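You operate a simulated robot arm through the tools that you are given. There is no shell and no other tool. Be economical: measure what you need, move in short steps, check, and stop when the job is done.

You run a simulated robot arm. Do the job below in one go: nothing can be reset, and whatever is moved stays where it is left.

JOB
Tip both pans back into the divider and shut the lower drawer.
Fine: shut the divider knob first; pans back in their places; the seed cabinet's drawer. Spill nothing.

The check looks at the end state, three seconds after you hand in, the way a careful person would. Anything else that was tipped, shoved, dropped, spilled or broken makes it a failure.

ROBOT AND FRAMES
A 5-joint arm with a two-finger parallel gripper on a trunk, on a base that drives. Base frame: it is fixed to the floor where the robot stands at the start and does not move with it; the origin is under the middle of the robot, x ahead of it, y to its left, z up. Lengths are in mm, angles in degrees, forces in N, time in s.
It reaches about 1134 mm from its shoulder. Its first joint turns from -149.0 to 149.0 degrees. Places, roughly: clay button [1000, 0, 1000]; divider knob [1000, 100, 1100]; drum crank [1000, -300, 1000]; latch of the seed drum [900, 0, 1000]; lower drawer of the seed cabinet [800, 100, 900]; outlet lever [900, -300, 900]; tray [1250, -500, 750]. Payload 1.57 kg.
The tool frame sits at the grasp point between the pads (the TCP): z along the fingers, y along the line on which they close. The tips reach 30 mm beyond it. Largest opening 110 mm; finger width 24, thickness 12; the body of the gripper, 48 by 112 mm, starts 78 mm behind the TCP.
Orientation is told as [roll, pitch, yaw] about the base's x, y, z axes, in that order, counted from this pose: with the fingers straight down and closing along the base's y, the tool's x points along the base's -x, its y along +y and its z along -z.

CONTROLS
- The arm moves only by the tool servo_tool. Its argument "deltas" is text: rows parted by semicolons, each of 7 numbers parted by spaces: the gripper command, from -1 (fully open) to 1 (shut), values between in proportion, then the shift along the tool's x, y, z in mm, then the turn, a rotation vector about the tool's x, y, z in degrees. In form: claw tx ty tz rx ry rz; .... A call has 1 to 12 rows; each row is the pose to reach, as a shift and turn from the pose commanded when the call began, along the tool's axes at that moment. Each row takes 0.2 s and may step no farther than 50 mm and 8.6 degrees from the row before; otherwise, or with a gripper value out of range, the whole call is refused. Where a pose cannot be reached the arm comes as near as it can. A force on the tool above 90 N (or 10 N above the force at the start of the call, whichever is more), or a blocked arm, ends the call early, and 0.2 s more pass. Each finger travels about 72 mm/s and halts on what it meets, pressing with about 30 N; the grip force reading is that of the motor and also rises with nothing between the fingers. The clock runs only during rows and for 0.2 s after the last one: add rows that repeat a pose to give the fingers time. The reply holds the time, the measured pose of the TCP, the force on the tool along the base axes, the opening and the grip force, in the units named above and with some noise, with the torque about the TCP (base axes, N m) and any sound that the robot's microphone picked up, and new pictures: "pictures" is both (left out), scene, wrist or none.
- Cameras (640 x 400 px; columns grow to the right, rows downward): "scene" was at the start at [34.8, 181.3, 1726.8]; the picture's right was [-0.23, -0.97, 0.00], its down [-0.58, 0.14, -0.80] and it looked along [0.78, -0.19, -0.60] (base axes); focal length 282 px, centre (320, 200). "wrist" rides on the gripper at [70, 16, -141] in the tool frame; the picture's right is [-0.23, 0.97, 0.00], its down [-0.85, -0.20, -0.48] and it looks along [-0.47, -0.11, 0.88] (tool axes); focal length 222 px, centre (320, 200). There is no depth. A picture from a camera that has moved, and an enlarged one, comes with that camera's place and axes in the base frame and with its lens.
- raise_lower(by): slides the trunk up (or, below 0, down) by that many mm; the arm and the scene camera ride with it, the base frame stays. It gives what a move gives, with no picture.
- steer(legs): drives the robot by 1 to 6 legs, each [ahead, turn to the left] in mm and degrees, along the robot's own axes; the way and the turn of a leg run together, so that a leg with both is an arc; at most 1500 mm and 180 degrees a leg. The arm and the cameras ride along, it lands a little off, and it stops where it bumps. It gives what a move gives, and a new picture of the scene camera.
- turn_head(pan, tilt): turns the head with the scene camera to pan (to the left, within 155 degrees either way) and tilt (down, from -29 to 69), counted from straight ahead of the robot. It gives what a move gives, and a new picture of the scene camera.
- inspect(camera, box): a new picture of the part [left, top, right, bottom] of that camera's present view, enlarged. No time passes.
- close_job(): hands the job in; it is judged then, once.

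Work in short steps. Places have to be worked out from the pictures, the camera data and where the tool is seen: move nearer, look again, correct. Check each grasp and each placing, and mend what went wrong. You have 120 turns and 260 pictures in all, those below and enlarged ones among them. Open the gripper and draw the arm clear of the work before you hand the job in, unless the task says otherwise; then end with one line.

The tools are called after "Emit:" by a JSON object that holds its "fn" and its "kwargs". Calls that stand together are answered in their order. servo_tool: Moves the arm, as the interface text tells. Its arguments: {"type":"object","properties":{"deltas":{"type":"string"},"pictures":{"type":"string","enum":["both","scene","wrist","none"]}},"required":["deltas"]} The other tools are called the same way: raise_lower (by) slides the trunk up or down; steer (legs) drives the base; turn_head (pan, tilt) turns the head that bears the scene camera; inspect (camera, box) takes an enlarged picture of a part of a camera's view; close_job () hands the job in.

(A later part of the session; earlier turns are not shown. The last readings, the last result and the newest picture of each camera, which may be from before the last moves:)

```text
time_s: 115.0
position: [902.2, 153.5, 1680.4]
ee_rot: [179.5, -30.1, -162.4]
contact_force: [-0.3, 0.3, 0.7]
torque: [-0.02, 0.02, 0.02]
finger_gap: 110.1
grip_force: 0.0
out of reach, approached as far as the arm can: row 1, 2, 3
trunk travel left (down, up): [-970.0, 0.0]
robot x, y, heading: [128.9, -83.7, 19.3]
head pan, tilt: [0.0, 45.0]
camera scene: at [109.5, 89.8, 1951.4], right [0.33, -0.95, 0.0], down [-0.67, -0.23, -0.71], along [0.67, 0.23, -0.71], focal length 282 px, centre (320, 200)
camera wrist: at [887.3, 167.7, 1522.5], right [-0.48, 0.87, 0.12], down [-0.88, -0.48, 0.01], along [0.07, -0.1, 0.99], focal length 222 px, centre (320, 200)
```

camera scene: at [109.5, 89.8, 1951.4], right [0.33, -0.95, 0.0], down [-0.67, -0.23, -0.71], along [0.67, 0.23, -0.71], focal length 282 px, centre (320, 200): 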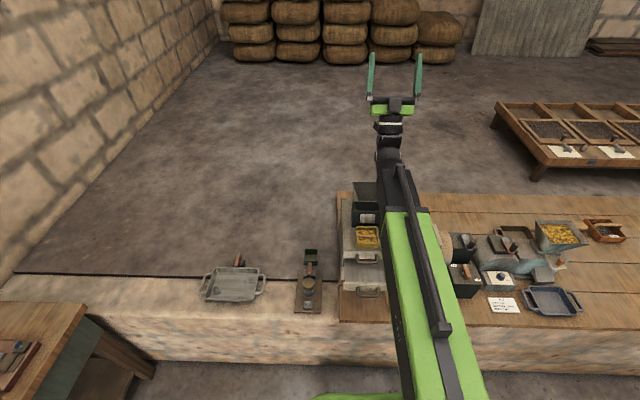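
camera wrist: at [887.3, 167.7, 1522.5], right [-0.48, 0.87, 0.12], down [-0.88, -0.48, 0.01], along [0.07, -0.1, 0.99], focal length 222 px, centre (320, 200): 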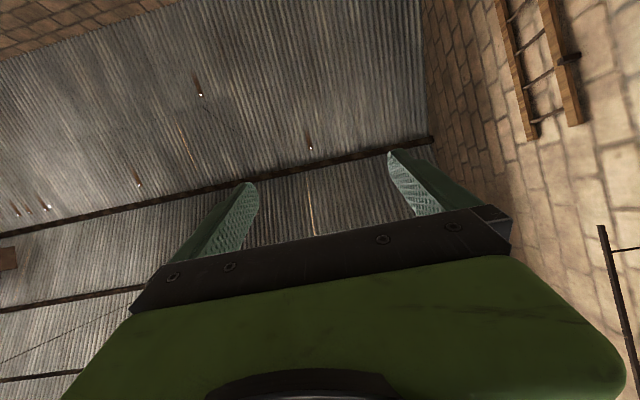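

The tool tilts up to 150°, so a straight pour works. I return to a small lean (≈11°) for gripping the front pan.

Emit:
{"fn": "servo_tool", "kwargs": {"deltas": "-1 0 0 0 0 8.5 0; -1 0 0 0 0 17 0; -1 0 0 0 0 25.5 0; -1 0 0 0 0 34 0; -1 0 0 0 0 42.5 0; -1 0 0 0 0 51 0; -1 0 0 0 0 59.5 0; -1 0 0 0 0 68 0; -1 0 0 0 0 76.5 0; -1 0 0 0 0 85 0; -1 0 0 0 0 93.5 0; -1 0 0 0 0 102 0", "pictures": "none"}}

```text
time_s: 117.5
position: [902.3, 152.3, 1315.1]
ee_rot: [0.8, -48.1, 16.7]
contact_force: [0.3, 0.5, 0.0]
torque: [-0.01, -0.03, 0.01]
finger_gap: 110.1
grip_force: 0.1
out of reach, approached as far as the arm can: row 1, 2, 3, 4, 5, 6, 7, 8, 9, 10, 11, 12
trunk travel left (down, up): [-970.0, 0.0]
robot x, y, heading: [131.5, -82.3, 18.8]
head pan, tilt: [0.0, 45.0]
```

Emit:
{"fn": "servo_tool", "kwargs": {"deltas": "-1 9 1 -10 0 8 0; -1 18 2 -20 0 16 0; -1 27 3 -30 0 24 0; -1 33.5 3 -37 0 32 0; -1 33.5 3 -37 0 37 0; -1 33.5 3 -37 0 37 0", "pictures": "none"}}

Emit:
{"fn": "raise_lower", "kwargs": {"by": -165}}

Emit:
{"fn": "inspect", "kwargs": {"camera": "wrist", "box": [160, 40, 480, 240]}}

```text
time_s: 119.0
position: [855.5, 141.4, 1241.2]
ee_rot: [0.4, -11.0, 17.2]
contact_force: [0.1, 0.1, 0.0]
torque: [0.0, -0.03, 0.04]
finger_gap: 109.8
grip_force: 0.1
out of reach, approached as far as the arm can: row 1, 2, 3, 4, 5, 6
trunk travel left (down, up): [-970.0, 0.0]
robot x, y, heading: [127.7, -85.1, 18.8]
head pan, tilt: [0.0, 45.0]
```

```text
time_s: 120.8
position: [854.2, 141.0, 1076.2]
ee_rot: [0.5, -10.9, 17.3]
contact_force: [-0.4, 0.6, 0.6]
torque: [-0.01, 0.0, -0.02]
finger_gap: 109.8
grip_force: 0.0
trunk travel left (down, up): [-805.0, 165.0]
robot x, y, heading: [133.5, -85.0, 19.2]
head pan, tilt: [0.0, 45.0]
```

```text
2.00 times, centred on (320, 140) of wrist
camera zoom: at [759.1, 127.9, 1201.1], right [-0.08, 1.0, 0.05], down [0.78, 0.03, 0.63], along [0.63, 0.09, -0.77], focal length 444 px, centre (320, 320)
```

zoom: 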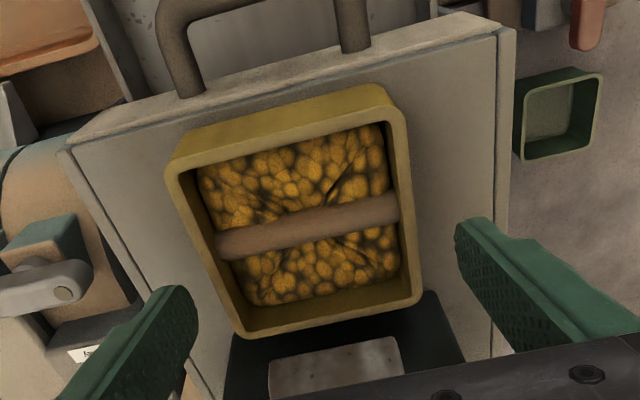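

Emit:
{"fn": "servo_tool", "kwargs": {"deltas": "-1 5.9 -2.6 -1.1 0 0 0; -1 5.9 -2.6 -1.1 0 0 0", "pictures": "none"}}

Emit:
{"fn": "raise_lower", "kwargs": {"by": -41}}

Emit:
{"fn": "servo_tool", "kwargs": {"deltas": "-0.8 0 0 0 0 0 0; -0.7 0 0 0 0 0 0; -0.5 0 0 0 0 0 0; 0 0 0 0 0 0 0; 0.5 0 0 0 0 0 0; 0.5 0 0 0 0 0 0"}}

```text
time_s: 121.4
position: [849.8, 138.1, 1075.8]
ee_rot: [0.5, -10.8, 17.2]
contact_force: [0.4, -0.6, 0.9]
torque: [0.04, 0.0, -0.01]
finger_gap: 109.9
grip_force: 0.1
trunk travel left (down, up): [-805.0, 165.0]
robot x, y, heading: [130.3, -82.4, 18.9]
head pan, tilt: [0.0, 45.0]
```

```text
time_s: 122.3
position: [849.2, 135.9, 1035.7]
ee_rot: [0.4, -10.9, 17.3]
contact_force: [0.1, -0.6, -0.9]
torque: [-0.01, -0.02, 0.01]
finger_gap: 109.7
grip_force: 0.0
trunk travel left (down, up): [-764.0, 206.0]
robot x, y, heading: [132.4, -82.8, 19.0]
head pan, tilt: [0.0, 45.0]
```

```text
time_s: 123.7
position: [849.6, 136.9, 1035.7]
ee_rot: [0.5, -10.9, 17.2]
contact_force: [0.5, 0.7, 1.2]
torque: [0.06, -0.02, 0.02]
finger_gap: 95.9
grip_force: 29.9
trunk travel left (down, up): [-764.0, 206.0]
robot x, y, heading: [128.3, -84.9, 18.9]
head pan, tilt: [0.0, 45.0]
camera scene: at [108.6, 89.6, 1745.4], right [0.33, -0.95, 0.0], down [-0.67, -0.23, -0.71], along [0.67, 0.23, -0.71], focal length 282 px, centre (320, 200)
camera wrist: at [754.1, 123.8, 1160.0], right [-0.08, 1.0, 0.05], down [0.78, 0.03, 0.63], along [0.63, 0.09, -0.77], focal length 222 px, centre (320, 200)
```

scene: 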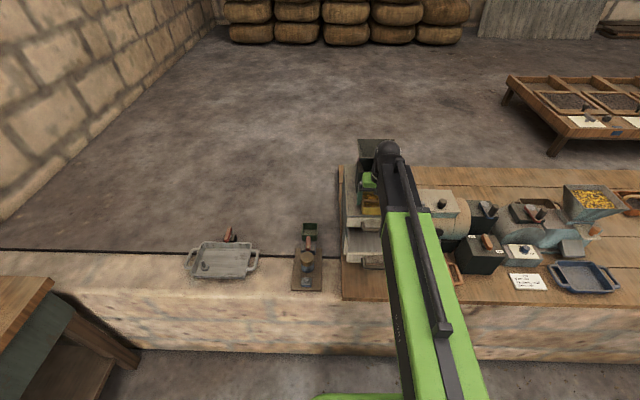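
wrist: 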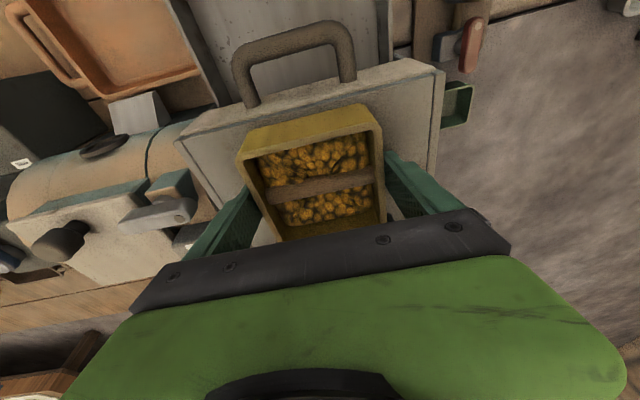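

Gripped at 96 mm; reference pose (849.5,136.9,1035.7), lean 10.9°, trunk left-up 206. Lift 4 mm and check.

Emit:
{"fn": "raise_lower", "kwargs": {"by": 4}}

Emit:
{"fn": "servo_tool", "kwargs": {"deltas": "0.5 10 0 -1.9 0 0 0; 0.5 20 0 -3.8 0 0 0; 0.5 30 0 -5.8 0 0 0; 0.5 40 0 -7.7 0 0 0; 0.5 50 0 -9.6 0 0 0; 0.5 59 0 -11.5 0 0 0; 0.5 59 0 -11.5 0 0 0"}}

Emit:
{"fn": "inspect", "kwargs": {"camera": "wrist", "box": [200, 80, 440, 230]}}

```text
time_s: 124.2
position: [850.0, 136.6, 1038.0]
ee_rot: [0.5, -10.9, 17.2]
contact_force: [-0.4, -0.5, -2.3]
torque: [0.0, 0.02, 0.01]
finger_gap: 95.8
grip_force: 29.5
trunk travel left (down, up): [-768.0, 202.0]
robot x, y, heading: [131.1, -84.4, 19.3]
head pan, tilt: [0.0, 45.0]
```

```text
time_s: 125.8
position: [792.2, 119.9, 1038.1]
ee_rot: [0.5, -10.9, 17.2]
contact_force: [0.4, 0.1, -2.6]
torque: [0.02, 0.0, 0.0]
finger_gap: 95.7
grip_force: 29.4
trunk travel left (down, up): [-768.0, 202.0]
robot x, y, heading: [129.7, -83.5, 19.2]
head pan, tilt: [0.0, 45.0]
camera scene: at [109.0, 89.6, 1749.4], right [0.33, -0.95, 0.0], down [-0.67, -0.23, -0.71], along [0.67, 0.23, -0.71], focal length 282 px, centre (320, 200)
camera wrist: at [697.0, 106.1, 1163.9], right [-0.08, 1.0, 0.05], down [0.78, 0.03, 0.63], along [0.63, 0.09, -0.77], focal length 222 px, centre (320, 200)
```

scene: 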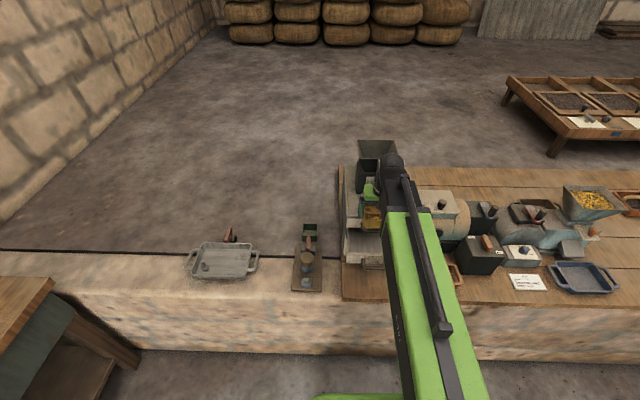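
wrist: 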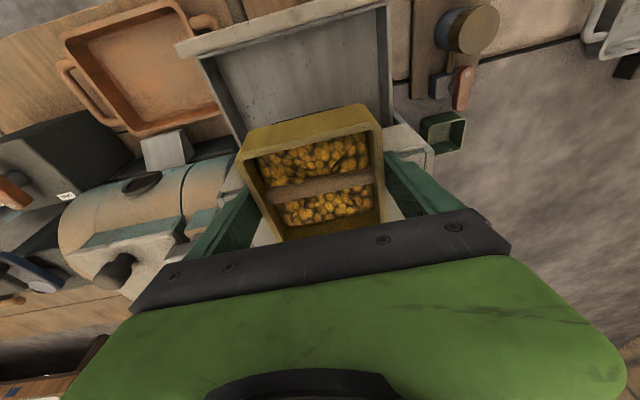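

```text
2.67 times, centred on (320, 155) of wrist
camera zoom: at [697.0, 106.1, 1163.9], right [-0.08, 1.0, 0.05], down [0.78, 0.03, 0.63], along [0.63, 0.09, -0.77], focal length 592 px, centre (320, 320)
```

zoom: 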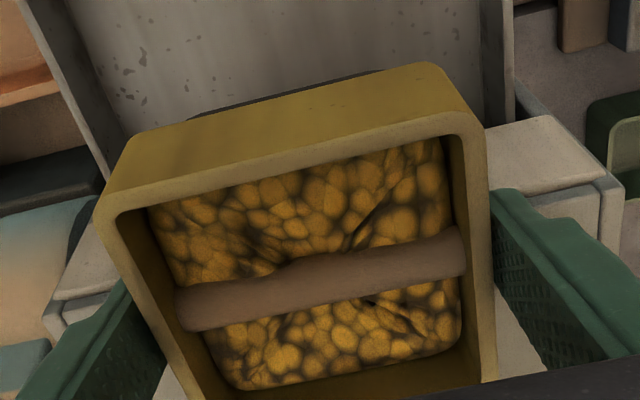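

Held steadily and pulled out from under the chute. Raise to the top.

Emit:
{"fn": "raise_lower", "kwargs": {"by": 202}}

Emit:
{"fn": "servo_tool", "kwargs": {"deltas": "0.5 0 0 0 0 -5 0; 0.5 0 0 0 0 -10 0; 0.5 0 0 0 0 -15 0; 0.5 0 0 0 0 -15 0"}}

Emit:
{"fn": "inspect", "kwargs": {"camera": "scene", "box": [310, 140, 450, 270]}}

```text
time_s: 128.0
position: [792.3, 120.0, 1241.5]
ee_rot: [0.4, -10.9, 17.2]
contact_force: [0.2, 0.1, -2.4]
torque: [0.0, -0.01, 0.01]
finger_gap: 95.7
grip_force: 30.3
trunk travel left (down, up): [-970.0, 0.0]
robot x, y, heading: [131.6, -85.7, 19.0]
head pan, tilt: [0.0, 45.0]
```

```text
time_s: 129.0
position: [794.3, 119.5, 1259.8]
ee_rot: [0.5, -26.0, 16.9]
contact_force: [0.1, -0.4, -2.7]
torque: [-0.04, 0.06, -0.01]
finger_gap: 95.9
grip_force: 29.9
out of reach, approached as far as the arm can: row 1, 2, 3, 4
trunk travel left (down, up): [-970.0, 0.0]
robot x, y, heading: [132.7, -86.2, 19.0]
head pan, tilt: [0.0, 45.0]
camera scene: at [109.4, 89.7, 1951.4], right [0.33, -0.95, 0.0], down [-0.67, -0.23, -0.71], along [0.67, 0.23, -0.71], focal length 282 px, centre (320, 200)
camera wrist: at [669.7, 98.0, 1356.5], right [-0.09, 0.99, 0.11], down [0.6, -0.03, 0.8], along [0.8, 0.14, -0.59], focal length 222 px, centre (320, 200)
```

scene: 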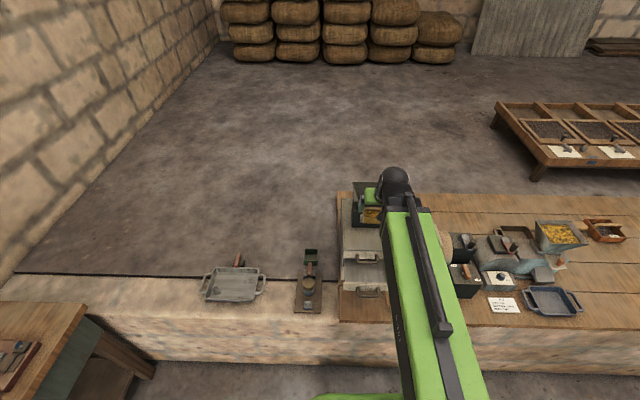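
wrist: 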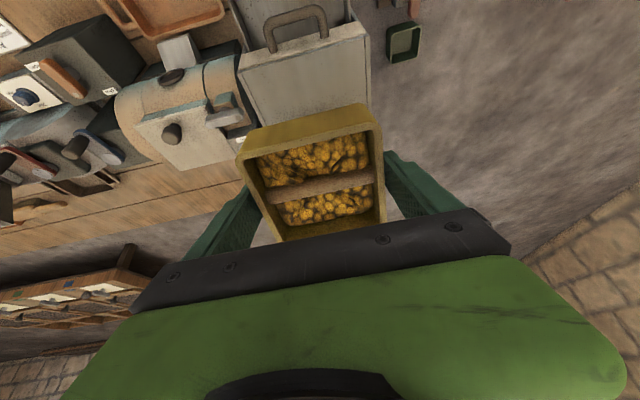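

```text
3.08 times, centred on (380, 205) of scene
camera zoom: at [109.4, 89.7, 1951.4], right [0.33, -0.95, 0.0], down [-0.67, -0.23, -0.71], along [0.67, 0.23, -0.71], focal length 868 px, centre (135, 185)
```

zoom: 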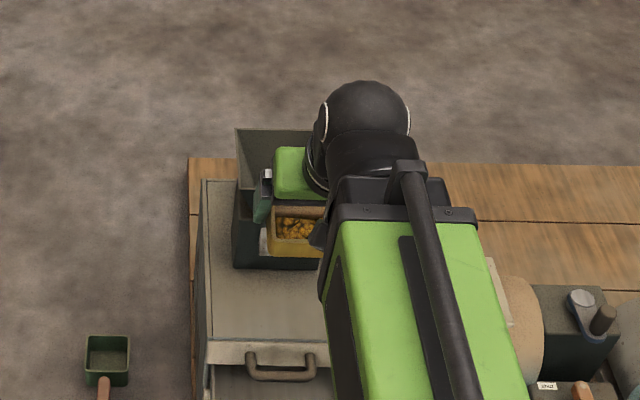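

At 15° pan tilt nothing shifts. Carry it forward over the hopper so that the lip is near the hopper centre.

Emit:
{"fn": "servo_tool", "kwargs": {"deltas": "0.5 -20 0 9.7 0 0 0; 0.5 -40 0 19.5 0 0 0; 0.5 -60 0 29.2 0 0 0; 0.5 -80 0 39 0 0 0; 0.5 -100 0 48.7 0 0 0; 0.5 -120 0 58.4 0 0 0; 0.5 -140 0 68.2 0 0 0; 0.5 -158 0 77 0 0 0; 0.5 -170 0 83 0 0 0; 0.5 -170 0 83 0 0 0"}}

Emit:
{"fn": "inspect", "kwargs": {"camera": "scene", "box": [320, 130, 440, 260]}}

Emit:
{"fn": "inspect", "kwargs": {"camera": "wrist", "box": [200, 60, 440, 240]}}

```text
time_s: 131.2
position: [972.2, 176.5, 1260.6]
ee_rot: [0.6, -25.8, 17.1]
contact_force: [-0.2, -0.8, -2.4]
torque: [-0.02, 0.02, 0.02]
finger_gap: 96.1
grip_force: 30.3
trunk travel left (down, up): [-970.0, 0.0]
robot x, y, heading: [132.0, -89.1, 19.1]
head pan, tilt: [0.0, 45.0]
camera scene: at [108.8, 89.6, 1951.4], right [0.33, -0.95, 0.0], down [-0.67, -0.23, -0.71], along [0.67, 0.23, -0.71], focal length 282 px, centre (320, 200)
camera wrist: at [848.8, 154.3, 1356.7], right [-0.09, 0.99, 0.11], down [0.6, -0.03, 0.8], along [0.8, 0.14, -0.59], focal length 222 px, centre (320, 200)
```

scene: 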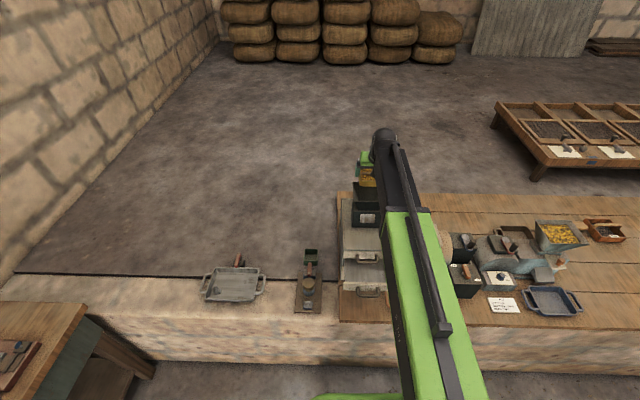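
wrist: 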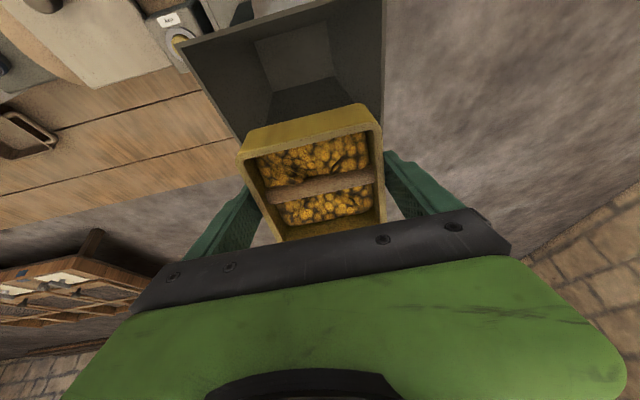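

```text
3.08 times, centred on (380, 195) of scene
camera zoom: at [108.8, 89.6, 1951.4], right [0.33, -0.95, 0.0], down [-0.67, -0.23, -0.71], along [0.67, 0.23, -0.71], focal length 868 px, centre (135, 215)
```

zoom: 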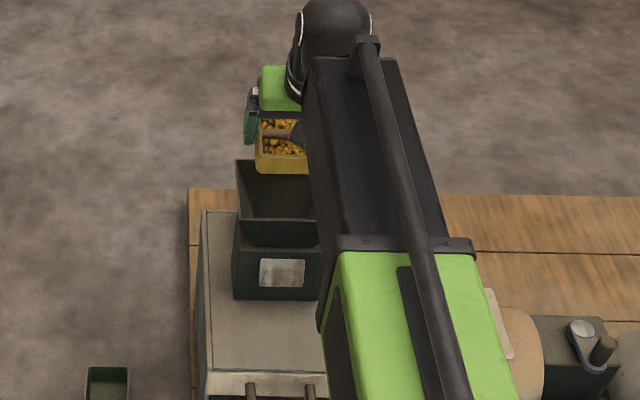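

```text
2.22 times, centred on (320, 150) of wrist
camera zoom: at [848.8, 154.3, 1356.7], right [-0.09, 0.99, 0.11], down [0.6, -0.03, 0.8], along [0.8, 0.14, -0.59], focal length 494 px, centre (320, 311)
```

zoom: 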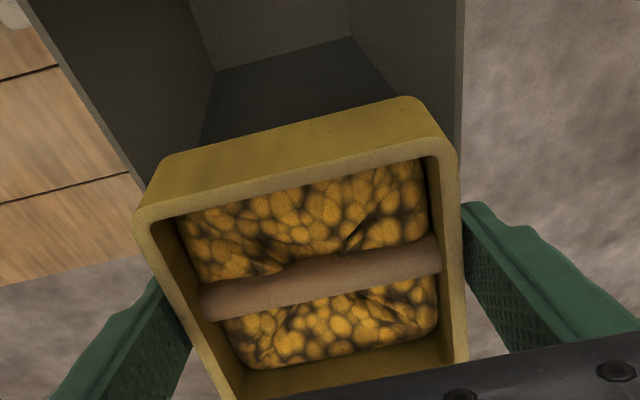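

Pan lip is over the hopper. Tilt stepwise, lowering the trunk after each step to stay close above the rim.

Emit:
{"fn": "servo_tool", "kwargs": {"deltas": "0.5 0 0 0 0 -5 0; 0.5 0 0 0 0 -10 0; 0.5 0 0 0 0 -15 0; 0.5 0 0 0 0 -15 0", "pictures": "wrist"}}

Emit:
{"fn": "raise_lower", "kwargs": {"by": -30}}

```text
time_s: 132.2
position: [973.8, 176.8, 1296.2]
ee_rot: [0.7, -40.9, 16.9]
contact_force: [0.4, -0.4, -2.9]
torque: [0.02, 0.01, -0.02]
finger_gap: 95.9
grip_force: 30.5
out of reach, approached as far as the arm can: row 1, 2, 3, 4
trunk travel left (down, up): [-970.0, 0.0]
robot x, y, heading: [133.1, -85.7, 19.1]
head pan, tilt: [0.0, 45.0]
camera wrist: at [829.7, 148.2, 1355.1], right [-0.13, 0.98, 0.16], down [0.38, -0.1, 0.92], along [0.92, 0.17, -0.36], focal length 222 px, centre (320, 200)
```

wrist: 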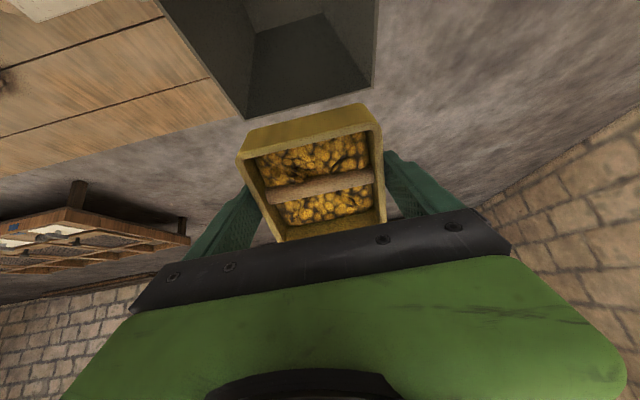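

```text
time_s: 132.9
position: [972.5, 174.5, 1264.5]
ee_rot: [0.6, -40.9, 17.0]
contact_force: [-0.6, 0.9, -2.1]
torque: [0.0, 0.02, -0.02]
finger_gap: 95.7
grip_force: 30.0
trunk travel left (down, up): [-940.0, 30.0]
robot x, y, heading: [134.7, -87.7, 19.0]
head pan, tilt: [0.0, 45.0]
```

Emit:
{"fn": "servo_tool", "kwargs": {"deltas": "0.5 0 0 0 0 -5 0; 0.5 0 0 0 0 -10 0; 0.5 0 0 0 0 -10 0", "pictures": "wrist"}}

Emit:
{"fn": "raise_lower", "kwargs": {"by": -30}}

```text
time_s: 133.7
position: [972.9, 176.6, 1294.5]
ee_rot: [0.8, -50.8, 16.7]
contact_force: [-1.2, -0.6, -1.3]
torque: [0.02, 0.03, -0.02]
finger_gap: 95.6
grip_force: 30.3
out of reach, approached as far as the arm can: row 1, 2, 3
trunk travel left (down, up): [-940.0, 30.0]
robot x, y, heading: [134.7, -82.9, 18.9]
head pan, tilt: [0.0, 45.0]
camera wrist: at [821.6, 145.9, 1328.9], right [-0.15, 0.97, 0.18], down [0.22, -0.15, 0.96], along [0.96, 0.19, -0.19], focal length 222 px, centre (320, 200)
```

wrist: 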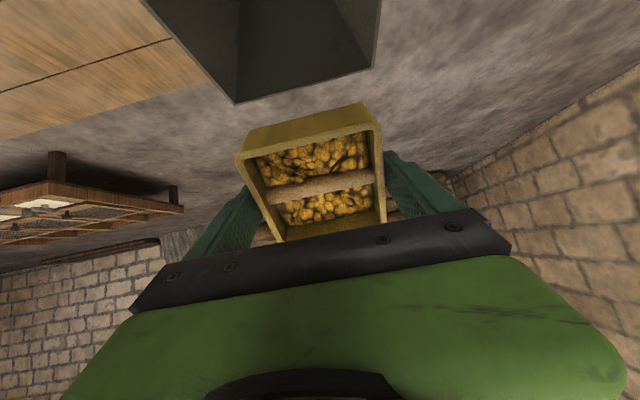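

```text
time_s: 134.5
position: [973.9, 175.6, 1263.3]
ee_rot: [0.9, -50.8, 16.7]
contact_force: [-0.5, 0.2, -2.6]
torque: [-0.02, 0.03, 0.01]
finger_gap: 96.0
grip_force: 29.2
trunk travel left (down, up): [-910.0, 60.0]
robot x, y, heading: [131.2, -85.1, 19.0]
head pan, tilt: [0.0, 45.0]
```

Emit:
{"fn": "servo_tool", "kwargs": {"deltas": "0.5 0 0 0 0 -5 0; 0.5 0 0 0 0 -10 0; 0.5 0 0 0 0 -10 0", "pictures": "wrist"}}

Emit:
{"fn": "raise_lower", "kwargs": {"by": -36}}

```text
time_s: 135.3
position: [974.3, 176.4, 1298.5]
ee_rot: [1.0, -60.8, 16.4]
contact_force: [-0.4, 0.6, -2.0]
torque: [-0.03, 0.07, 0.01]
finger_gap: 96.1
grip_force: 30.0
out of reach, approached as far as the arm can: row 1, 2, 3
trunk travel left (down, up): [-910.0, 60.0]
robot x, y, heading: [134.8, -85.9, 18.9]
head pan, tilt: [0.0, 45.0]
camera wrist: at [817.9, 144.8, 1305.9], right [-0.18, 0.96, 0.21], down [0.06, -0.2, 0.98], along [0.98, 0.19, -0.02], focal length 222 px, centre (320, 200)
```

wrist: 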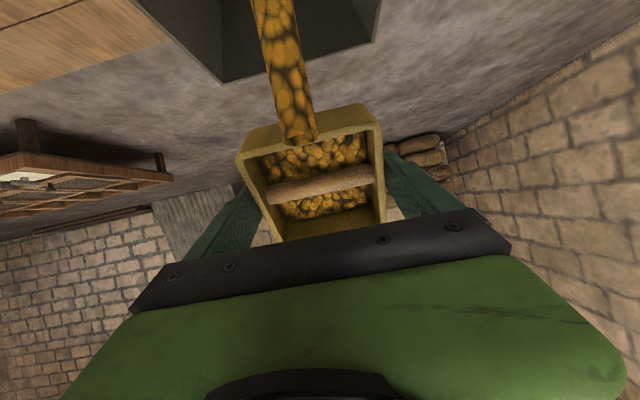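

```text
time_s: 136.1
position: [973.3, 175.9, 1261.3]
ee_rot: [1.0, -60.7, 16.4]
contact_force: [0.4, 0.3, -1.2]
torque: [-0.01, 0.04, -0.01]
finger_gap: 95.9
grip_force: 30.1
trunk travel left (down, up): [-874.0, 96.0]
robot x, y, heading: [128.2, -81.3, 19.2]
head pan, tilt: [0.0, 45.0]
```

It pours as a stream into the hopper. Let it run a moment, then tilt further.

Emit:
{"fn": "servo_tool", "kwargs": {"deltas": "0.5 0 0 0 0 0 0; 0.5 0 0 0 0 0 0; 0.5 0 0 0 0 -5 0; 0.5 0 0 0 0 -10 0; 0.5 0 0 0 0 -10 0; 0.5 0 0 0 0 -10 0; 0.5 0 0 0 0 -10 0"}}

Emit:
{"fn": "inspect", "kwargs": {"camera": "scene", "box": [310, 130, 450, 270]}}

```text
time_s: 137.7
position: [972.9, 174.6, 1298.9]
ee_rot: [1.6, -70.6, 16.0]
contact_force: [0.6, 0.1, -1.1]
torque: [-0.06, 0.04, 0.0]
finger_gap: 96.0
grip_force: 30.5
out of reach, approached as far as the arm can: row 3, 4, 5, 6, 7
trunk travel left (down, up): [-874.0, 96.0]
robot x, y, heading: [130.6, -83.0, 19.0]
head pan, tilt: [0.0, 45.0]
camera scene: at [109.0, 89.6, 1855.4], right [0.33, -0.95, 0.0], down [-0.67, -0.23, -0.71], along [0.67, 0.23, -0.71], focal length 282 px, centre (320, 200)
camera wrist: at [818.1, 144.8, 1280.2], right [-0.22, 0.95, 0.22], down [-0.1, -0.25, 0.96], along [0.97, 0.19, 0.15], focal length 222 px, centre (320, 200)
```

scene: 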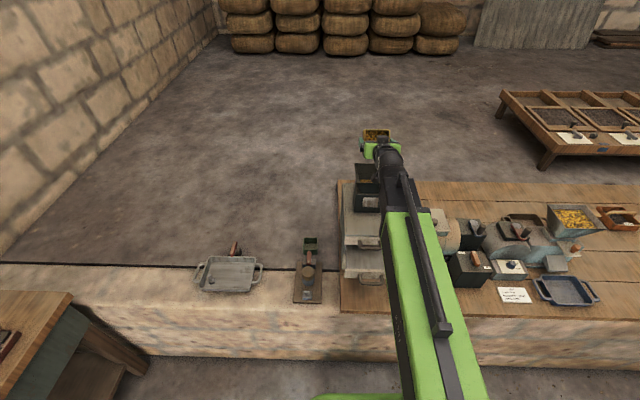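
wrist: 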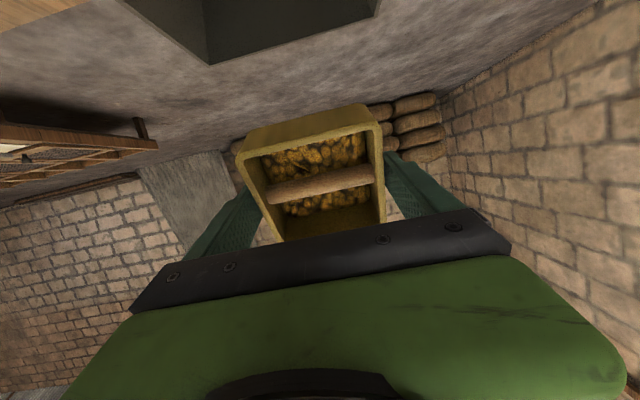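

```text
2.86 times, centred on (380, 200) of scene
camera zoom: at [109.0, 89.6, 1855.4], right [0.33, -0.95, 0.0], down [-0.67, -0.23, -0.71], along [0.67, 0.23, -0.71], focal length 806 px, centre (149, 200)
```

zoom: 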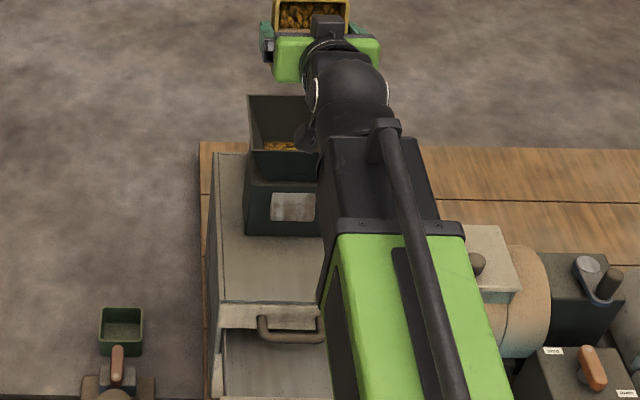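

Seeds lie in the hopper; the pan is half empty. Lower, shift back slightly and tilt further.

Emit:
{"fn": "raise_lower", "kwargs": {"by": -36}}

Emit:
{"fn": "servo_tool", "kwargs": {"deltas": "0.5 2 0 -6 0 0 0; 0.5 4 0 -11.3 0 -5 0; 0.5 4 0 -11.3 0 -10 0; 0.5 4 0 -11.3 0 -15 0; 0.5 4 0 -11.3 0 -15 0; 0.5 4 0 -11.3 0 -15 0; 0.5 4 0 -11.3 0 -15 0", "pictures": "wrist"}}

```text
time_s: 138.5
position: [971.7, 175.2, 1263.4]
ee_rot: [1.5, -70.6, 15.9]
contact_force: [0.0, -0.3, -2.1]
torque: [0.02, 0.01, 0.0]
finger_gap: 95.6
grip_force: 30.0
trunk travel left (down, up): [-838.0, 132.0]
robot x, y, heading: [130.8, -79.4, 18.9]
head pan, tilt: [0.0, 45.0]
```

```text
time_s: 140.1
position: [960.0, 173.6, 1324.1]
ee_rot: [6.4, -85.5, 10.9]
contact_force: [0.9, -0.2, -2.5]
torque: [-0.03, 0.01, 0.02]
finger_gap: 95.8
grip_force: 29.7
out of reach, approached as far as the arm can: row 2, 3, 4, 5, 6, 7
trunk travel left (down, up): [-838.0, 132.0]
robot x, y, heading: [133.0, -85.2, 19.3]
head pan, tilt: [0.0, 45.0]
camera wrist: at [816.1, 145.0, 1265.0], right [-0.27, 0.93, 0.23], down [-0.33, -0.32, 0.89], along [0.9, 0.16, 0.4], focal length 222 px, centre (320, 200)
```

wrist: 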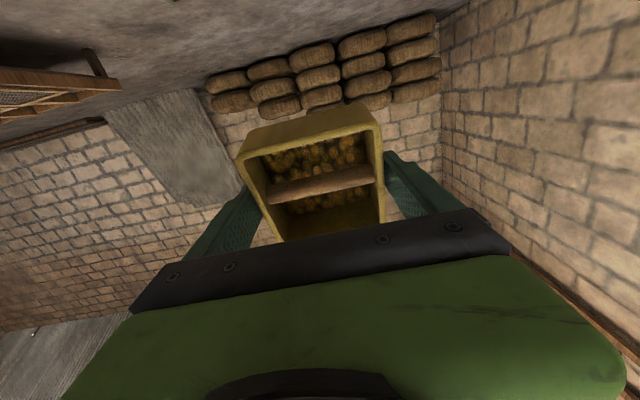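

Emit:
{"fn": "raise_lower", "kwargs": {"by": -55}}

Emit:
{"fn": "servo_tool", "kwargs": {"deltas": "0.5 0 0 -6 0 -5 0; 0.5 0 0 -10 0 -10 0; 0.5 0 0 -10 0 -15 0; 0.5 0 0 -10 0 -15 0; 0.5 0 0 -10 0 -15 0; 0.5 0 0 -10 0 -15 0"}}

Emit:
{"fn": "inspect", "kwargs": {"camera": "scene", "box": [310, 120, 450, 270]}}

```text
time_s: 141.0
position: [959.9, 171.4, 1268.3]
ee_rot: [6.4, -85.5, 11.0]
contact_force: [-0.5, 0.1, -1.5]
torque: [-0.02, 0.06, -0.03]
finger_gap: 96.0
grip_force: 29.8
trunk travel left (down, up): [-783.0, 187.0]
robot x, y, heading: [134.3, -84.9, 19.0]
head pan, tilt: [0.0, 45.0]
```

```text
time_s: 142.4
position: [952.5, 169.4, 1331.0]
ee_rot: [177.2, -79.6, -160.0]
contact_force: [-0.8, -0.5, -1.3]
torque: [-0.01, 0.03, -0.01]
finger_gap: 95.8
grip_force: 29.8
out of reach, approached as far as the arm can: row 1, 2, 3, 4, 5, 6
trunk travel left (down, up): [-783.0, 187.0]
robot x, y, heading: [132.9, -86.3, 19.1]
head pan, tilt: [0.0, 45.0]
camera scene: at [108.9, 89.6, 1764.4], right [0.33, -0.95, 0.0], down [-0.67, -0.23, -0.71], along [0.67, 0.23, -0.71], focal length 282 px, centre (320, 200)
camera wrist: at [825.3, 148.0, 1235.9], right [-0.33, 0.92, 0.23], down [-0.54, -0.38, 0.75], along [0.78, 0.12, 0.62], focal length 222 px, centre (320, 200)
```

scene: 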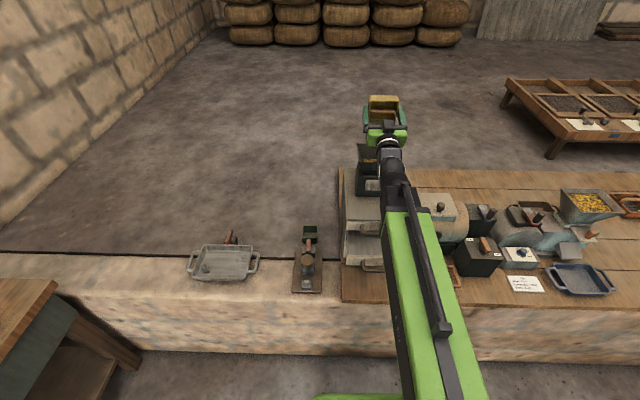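
wrist: 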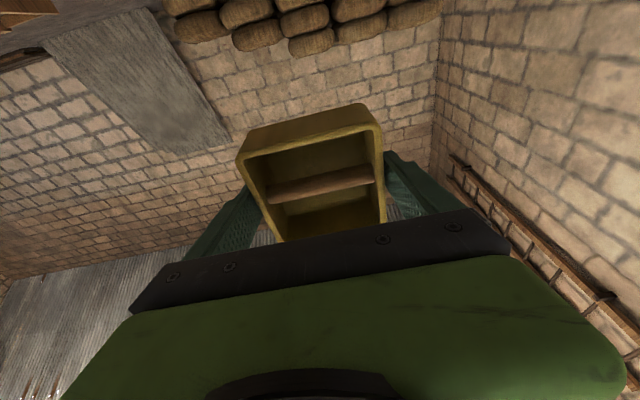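

```text
2.67 times, centred on (380, 195) of scene
camera zoom: at [108.9, 89.6, 1764.4], right [0.33, -0.95, 0.0], down [-0.67, -0.23, -0.71], along [0.67, 0.23, -0.71], focal length 752 px, centre (160, 213)
```

zoom: 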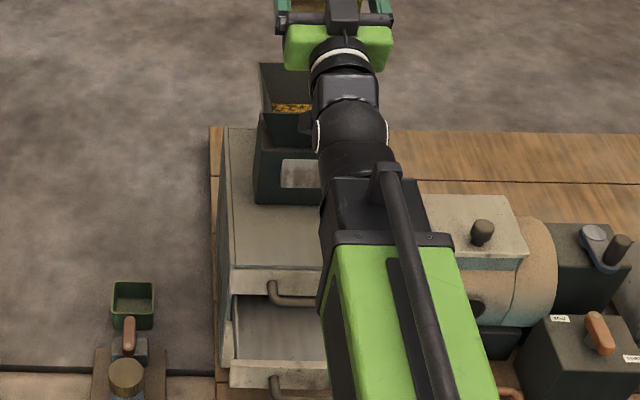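

Emit:
{"fn": "inspect", "kwargs": {"camera": "wrist", "box": [230, 95, 400, 245]}}

Emit:
{"fn": "servo_tool", "kwargs": {"deltas": "0.5 0 0 0 0 -5 0; 0.5 0 0 0 0 -10 0; 0.5 0 0 0 0 -10 0; 0.5 0 0 0 0 -10 0", "pictures": "none"}}

Emit:
{"fn": "inspect", "kwargs": {"camera": "wrist", "box": [230, 95, 400, 245]}}

```text
2.67 times, centred on (315, 170) of wrist
camera zoom: at [825.3, 148.0, 1235.9], right [-0.33, 0.92, 0.23], down [-0.54, -0.38, 0.75], along [0.78, 0.12, 0.62], focal length 592 px, centre (333, 280)
```

zoom: 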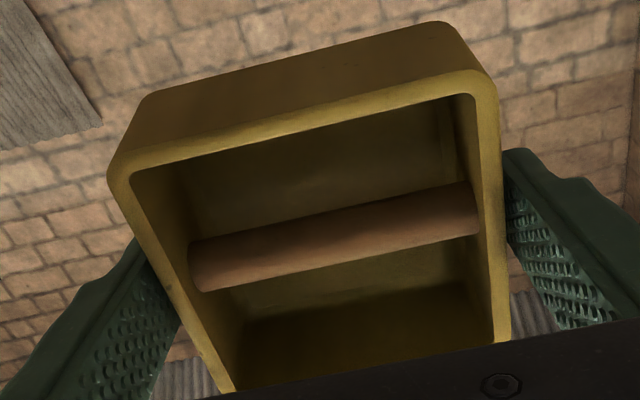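

```text
time_s: 143.4
position: [951.1, 169.9, 1371.9]
ee_rot: [178.6, -69.7, -161.4]
contact_force: [1.5, -0.5, -1.6]
torque: [0.01, 0.05, -0.01]
finger_gap: 95.8
grip_force: 30.0
out of reach, approached as far as the arm can: row 1, 2, 3, 4
trunk travel left (down, up): [-783.0, 187.0]
robot x, y, heading: [133.3, -88.5, 19.0]
head pan, tilt: [0.0, 45.0]
```

```text
2.67 times, centred on (315, 170) of wrist
camera zoom: at [842.4, 153.6, 1255.4], right [-0.36, 0.9, 0.22], down [-0.65, -0.42, 0.63], along [0.66, 0.09, 0.74], focal length 592 px, centre (333, 280)
```

zoom: 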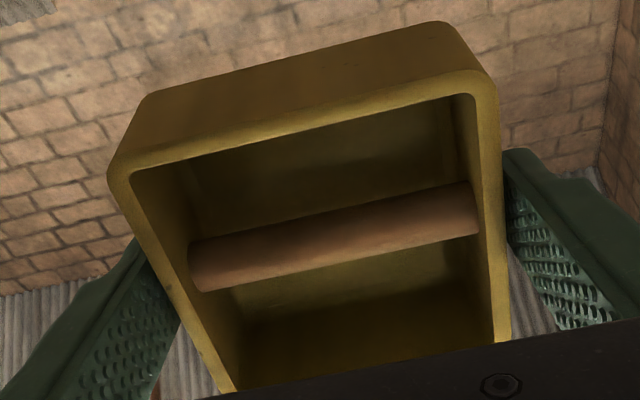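

The pan is empty. Raise, then untilt while above the hopper and retreat.

Emit:
{"fn": "raise_lower", "kwargs": {"by": 187}}

Emit:
{"fn": "servo_tool", "kwargs": {"deltas": "0.5 0 0 0 0 8 0; 0.5 0 0 0 0 16 0; 0.5 0 0 0 0 24 0; 0.5 0 0 0 0 32 0; 0.5 0 0 0 0 40 0; 0.5 0 0 0 0 48 0; 0.5 0 0 0 0 56 0; 0.5 0 0 0 0 64 0; 0.5 0 0 0 0 70 0; 0.5 0 0 0 0 70 0", "pictures": "none"}}

```text
time_s: 145.5
position: [950.6, 168.8, 1556.6]
ee_rot: [178.5, -69.6, -161.4]
contact_force: [0.9, 0.0, -1.2]
torque: [-0.03, 0.04, 0.03]
finger_gap: 95.9
grip_force: 30.0
trunk travel left (down, up): [-970.0, 0.0]
robot x, y, heading: [133.0, -84.9, 18.7]
head pan, tilt: [0.0, 45.0]
```

```text
time_s: 147.7
position: [948.4, 165.7, 1291.9]
ee_rot: [0.7, -40.5, 16.9]
contact_force: [0.4, 0.1, -1.3]
torque: [-0.03, 0.02, 0.01]
finger_gap: 95.8
grip_force: 30.2
out of reach, approached as far as the arm can: row 1, 2, 3, 4, 5, 6, 7, 8, 9, 10
trunk travel left (down, up): [-970.0, 0.0]
robot x, y, heading: [129.3, -81.4, 19.3]
head pan, tilt: [0.0, 45.0]
```

Emit:
{"fn": "servo_tool", "kwargs": {"deltas": "0.5 25 0.5 -21 0 0 0; 0.5 50 1 -42 0 0 0; 0.5 75 1.5 -64 0 0 0; 0.5 100 2 -85 0 0 0; 0.5 123.8 2.7 -105.7 0 7 0; 0.5 123.8 2.7 -105.7 0 15 0; 0.5 123.8 2.7 -105.7 0 23 0; 0.5 123.8 2.7 -105.7 0 29.6 0; 0.5 123.8 2.7 -105.7 0 29.6 0"}}

Emit:
{"fn": "inspect", "kwargs": {"camera": "wrist", "box": [180, 0, 500, 240]}}

```text
time_s: 149.7
position: [793.6, 124.5, 1240.5]
ee_rot: [0.4, -10.7, 17.3]
contact_force: [-0.3, -1.3, -1.4]
torque: [-0.01, 0.01, -0.01]
finger_gap: 96.1
grip_force: 30.7
out of reach, approached as far as the arm can: row 5, 6, 7, 8, 9
trunk travel left (down, up): [-970.0, 0.0]
robot x, y, heading: [128.8, -86.5, 19.0]
head pan, tilt: [0.0, 45.0]
camera scene: at [108.5, 89.5, 1951.4], right [0.33, -0.95, 0.0], down [-0.67, -0.23, -0.71], along [0.67, 0.23, -0.71], focal length 282 px, centre (320, 200)
camera wrist: at [698.8, 110.4, 1366.2], right [-0.08, 1.0, 0.05], down [0.78, 0.03, 0.63], along [0.62, 0.09, -0.78], focal length 222 px, centre (320, 200)
```

scene: 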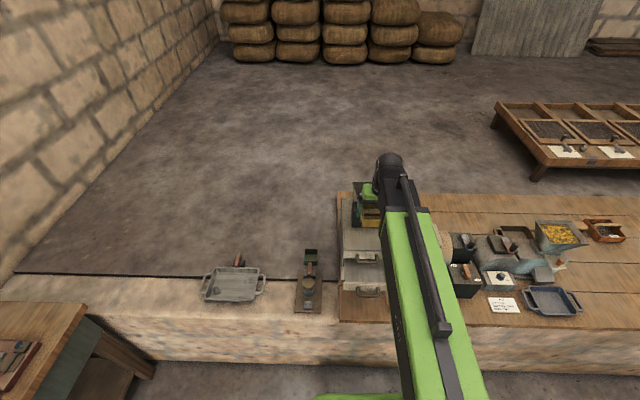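
wrist: 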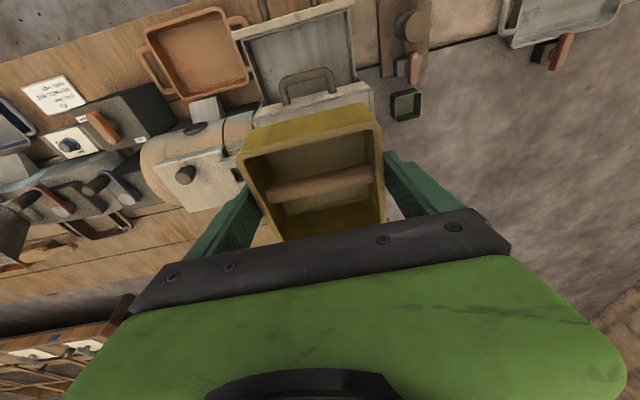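

```text
1.67 times, centred on (340, 120) of wrist
camera zoom: at [698.8, 110.4, 1366.2], right [-0.08, 1.0, 0.05], down [0.78, 0.03, 0.63], along [0.62, 0.09, -0.78], focal length 370 px, centre (287, 333)
```

zoom: 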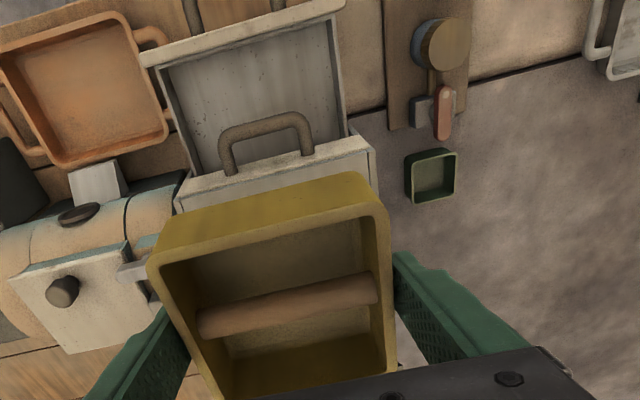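

Empty pan held. Correct 4 mm laterally using the camera pose as reference, then lower to just above the cabinet top.

Emit:
{"fn": "servo_tool", "kwargs": {"deltas": "0.5 2.9 -3.6 -0.6 0 0 0; 0.5 2.9 -3.6 -0.6 0 0 0", "pictures": "none"}}

Emit:
{"fn": "raise_lower", "kwargs": {"by": -202}}

Emit:
{"fn": "inspect", "kwargs": {"camera": "wrist", "box": [200, 80, 440, 230]}}

```text
time_s: 150.3
position: [792.8, 120.7, 1241.0]
ee_rot: [0.6, -10.8, 17.2]
contact_force: [0.3, 0.1, -2.1]
torque: [-0.04, 0.04, -0.01]
finger_gap: 95.8
grip_force: 30.4
trunk travel left (down, up): [-970.0, 0.0]
robot x, y, heading: [128.6, -82.4, 18.8]
head pan, tilt: [0.0, 45.0]
```

```text
time_s: 152.5
position: [792.7, 120.5, 1038.7]
ee_rot: [0.4, -10.8, 17.2]
contact_force: [1.6, -0.1, -1.3]
torque: [-0.01, -0.01, -0.02]
finger_gap: 96.0
grip_force: 29.9
trunk travel left (down, up): [-768.0, 202.0]
robot x, y, heading: [135.5, -83.8, 19.0]
head pan, tilt: [0.0, 45.0]
```

```text
2.67 times, centred on (320, 155) of wrist
camera zoom: at [697.3, 106.1, 1164.1], right [-0.08, 1.0, 0.05], down [0.78, 0.03, 0.63], along [0.62, 0.09, -0.78], focal length 592 px, centre (320, 320)
```

zoom: 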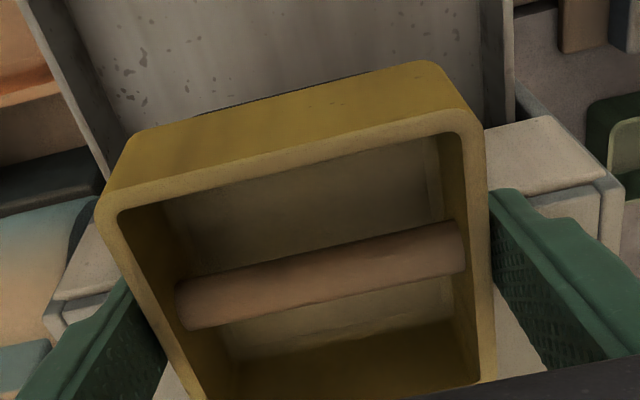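

The view matches the lift-out pose exactly. Slide in and set down.

Emit:
{"fn": "servo_tool", "kwargs": {"deltas": "0.5 -10 0 1.9 0 0 0; 0.5 -20 0 3.8 0 0 0; 0.5 -30 0 5.8 0 0 0; 0.5 -40 0 7.7 0 0 0; 0.5 -50 0 9.6 0 0 0; 0.5 -59 0 11.5 0 0 0; 0.5 -59 0 11.5 0 0 0", "pictures": "none"}}

Emit:
{"fn": "raise_lower", "kwargs": {"by": -4}}

Emit:
{"fn": "servo_tool", "kwargs": {"deltas": "0 0 0 0 0 0 0; -0.6 0 0 0 0 0 0; -0.8 0 0 0 0 0 0; -1 0 0 0 0 0 0; -1 0 0 0 0 0 0", "pictures": "wrist"}}

```text
time_s: 154.1
position: [849.2, 138.3, 1038.6]
ee_rot: [0.6, -10.8, 17.2]
contact_force: [0.1, 0.1, -1.1]
torque: [0.02, -0.01, 0.07]
finger_gap: 95.8
grip_force: 30.4
trunk travel left (down, up): [-768.0, 202.0]
robot x, y, heading: [131.7, -85.1, 18.9]
head pan, tilt: [0.0, 45.0]
```

```text
time_s: 154.6
position: [849.6, 137.9, 1036.1]
ee_rot: [0.6, -11.0, 17.2]
contact_force: [5.5, 1.7, 18.8]
torque: [0.19, -0.3, -0.02]
finger_gap: 95.6
grip_force: 30.0
trunk travel left (down, up): [-764.0, 206.0]
robot x, y, heading: [127.7, -84.4, 18.9]
head pan, tilt: [0.0, 45.0]
```

```text
time_s: 155.8
position: [849.7, 136.0, 1035.3]
ee_rot: [0.6, -10.7, 17.2]
contact_force: [0.0, 0.1, 0.1]
torque: [0.02, -0.02, 0.04]
finger_gap: 109.9
grip_force: 0.1
trunk travel left (down, up): [-764.0, 206.0]
robot x, y, heading: [130.4, -82.5, 18.9]
head pan, tilt: [0.0, 45.0]
camera wrist: at [754.4, 123.9, 1160.2], right [-0.08, 1.0, 0.05], down [0.78, 0.03, 0.63], along [0.62, 0.09, -0.78], focal length 222 px, centre (320, 200)
```

wrist: 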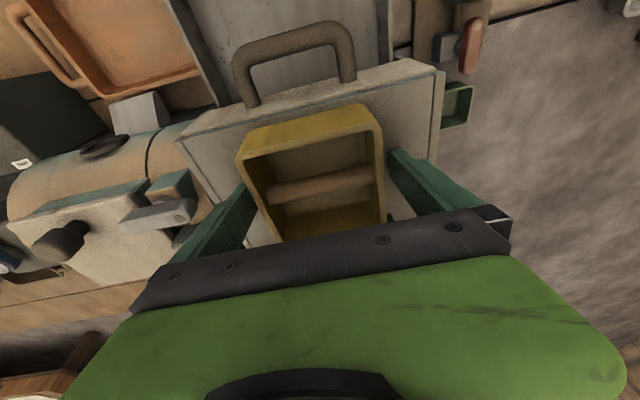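

Pan is back in place. Raise, retreat, and spin the tool by 180° so the camera is on the far side for the rear pan.

Emit:
{"fn": "raise_lower", "kwargs": {"by": 206}}

Emit:
{"fn": "servo_tool", "kwargs": {"deltas": "-1 25 0 -5 0 4 0; -1 50 0 -10 0 8 0; -1 70 0 -13 0 10.8 0; -1 70 0 -13 0 10.8 0", "pictures": "scene"}}

Emit:
{"fn": "servo_tool", "kwargs": {"deltas": "-1 0 0 0 0 0 8.4; -1 0 0 0 0 0 16.8; -1 0 0 0 0 0 25.2; -1 0 0 0 0 0 33.6; -1 0 0 0 0 0 42; -1 0 0 0 0 0 50.4; -1 0 0 0 0 0 58.8; -1 0 0 0 0 0 67.2; -1 0 0 0 0 0 75.6; -1 0 0 0 0 0 84; -1 0 0 0 0 0 90; -1 0 0 0 0 0 90", "pictures": "none"}}

Emit:
{"fn": "servo_tool", "kwargs": {"deltas": "-1 0 0 0 0 0 8.4; -1 0 0 0 0 0 16.8; -1 0 0 0 0 0 25.2; -1 0 0 0 0 0 33.6; -1 0 0 0 0 0 42; -1 0 0 0 0 0 50.4; -1 0 0 0 0 0 58.8; -1 0 0 0 0 0 67.2; -1 0 0 0 0 0 75.6; -1 0 0 0 0 0 84; -1 0 0 0 0 0 90; -1 0 0 0 0 0 90", "pictures": "none"}}

```text
time_s: 158.0
position: [849.2, 137.4, 1240.6]
ee_rot: [0.5, -10.8, 17.2]
contact_force: [-0.3, 0.4, 0.8]
torque: [0.0, 0.01, 0.02]
finger_gap: 110.0
grip_force: 0.0
trunk travel left (down, up): [-970.0, 0.0]
robot x, y, heading: [130.1, -82.2, 19.0]
head pan, tilt: [0.0, 45.0]
```

```text
time_s: 159.0
position: [781.0, 114.7, 1236.7]
ee_rot: [0.5, 0.1, 17.3]
contact_force: [-0.3, -0.2, -0.6]
torque: [-0.01, 0.01, 0.02]
finger_gap: 110.0
grip_force: 0.1
out of reach, approached as far as the arm can: row 2, 3, 4
trunk travel left (down, up): [-970.0, 0.0]
robot x, y, heading: [127.0, -83.3, 19.0]
head pan, tilt: [0.0, 45.0]
camera scene: at [108.9, 89.6, 1951.4], right [0.33, -0.95, 0.0], down [-0.67, -0.23, -0.71], along [0.67, 0.23, -0.71], focal length 282 px, centre (320, 200)
```

scene: 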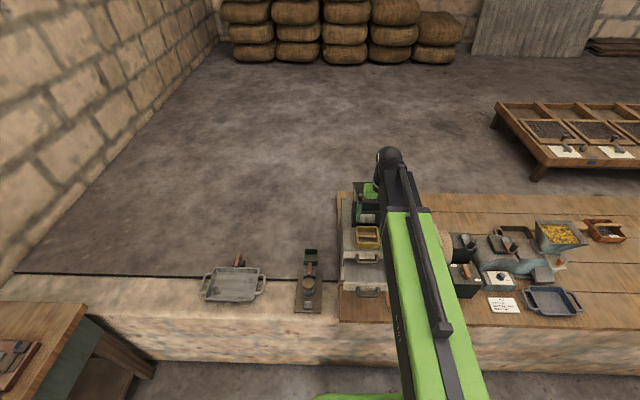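

```text
time_s: 161.6
position: [782.4, 117.1, 1236.3]
ee_rot: [0.1, 0.5, -72.7]
contact_force: [0.0, 0.2, -0.4]
torque: [-0.01, -0.01, 0.0]
finger_gap: 110.1
grip_force: 0.0
trunk travel left (down, up): [-970.0, 0.0]
robot x, y, heading: [130.5, -84.7, 19.0]
head pan, tilt: [0.0, 45.0]
```

```text
time_s: 164.2
position: [783.6, 112.4, 1236.7]
ee_rot: [-0.6, 0.2, -156.2]
contact_force: [0.1, 0.3, -0.4]
torque: [0.01, 0.01, 0.01]
finger_gap: 110.2
grip_force: 0.0
out of reach, approached as far as the arm can: row 10, 11, 12
trunk travel left (down, up): [-970.0, 0.0]
robot x, y, heading: [128.3, -86.3, 19.1]
head pan, tilt: [0.0, 45.0]
```

The spin joint stops at 173°, so I go back to the former spin; for the rear pan I'll use a slight backward lean instead (keeps body and camera off the hopper).

Emit:
{"fn": "servo_tool", "kwargs": {"deltas": "-1 0 0 0 0 0 -8.4; -1 0 0 0 0 0 -16.8; -1 0 0 0 0 0 -25.2; -1 0 0 0 0 0 -33.6; -1 0 0 0 0 0 -42; -1 0 0 0 0 0 -50.4; -1 0 0 0 0 0 -58.8; -1 0 0 0 0 0 -67.2; -1 0 0 0 0 0 -75.6; -1 0 0 0 0 0 -84; -1 0 0 0 0 0 -90; -1 0 0 0 0 0 -90", "pictures": "none"}}

Emit:
{"fn": "servo_tool", "kwargs": {"deltas": "-1 0 0 0 0 0 -8; -1 0 0 0 0 0 -16; -1 0 0 0 0 0 -24; -1 0 0 0 0 0 -32; -1 0 0 0 0 0 -40; -1 0 0 0 0 0 -48; -1 0 0 0 0 0 -56; -1 0 0 0 0 0 -64; -1 0 0 0 0 0 -72; -1 0 0 0 0 0 -80; -1 0 0 0 0 0 -83.4; -1 0 0 0 0 0 -83.4", "pictures": "none"}}

```text
time_s: 166.8
position: [783.4, 112.4, 1236.5]
ee_rot: [0.0, 0.6, -66.2]
contact_force: [0.0, 0.0, -0.3]
torque: [0.02, -0.02, -0.04]
finger_gap: 110.2
grip_force: 0.1
trunk travel left (down, up): [-970.0, 0.0]
robot x, y, heading: [128.0, -86.0, 19.0]
head pan, tilt: [0.0, 45.0]
```

```text
time_s: 169.4
position: [784.2, 112.0, 1236.8]
ee_rot: [0.7, 0.0, 17.3]
contact_force: [0.5, -1.0, -0.4]
torque: [-0.01, -0.02, 0.01]
finger_gap: 110.2
grip_force: 0.2
trunk travel left (down, up): [-970.0, 0.0]
robot x, y, heading: [129.5, -89.2, 19.3]
head pan, tilt: [0.0, 45.0]
```

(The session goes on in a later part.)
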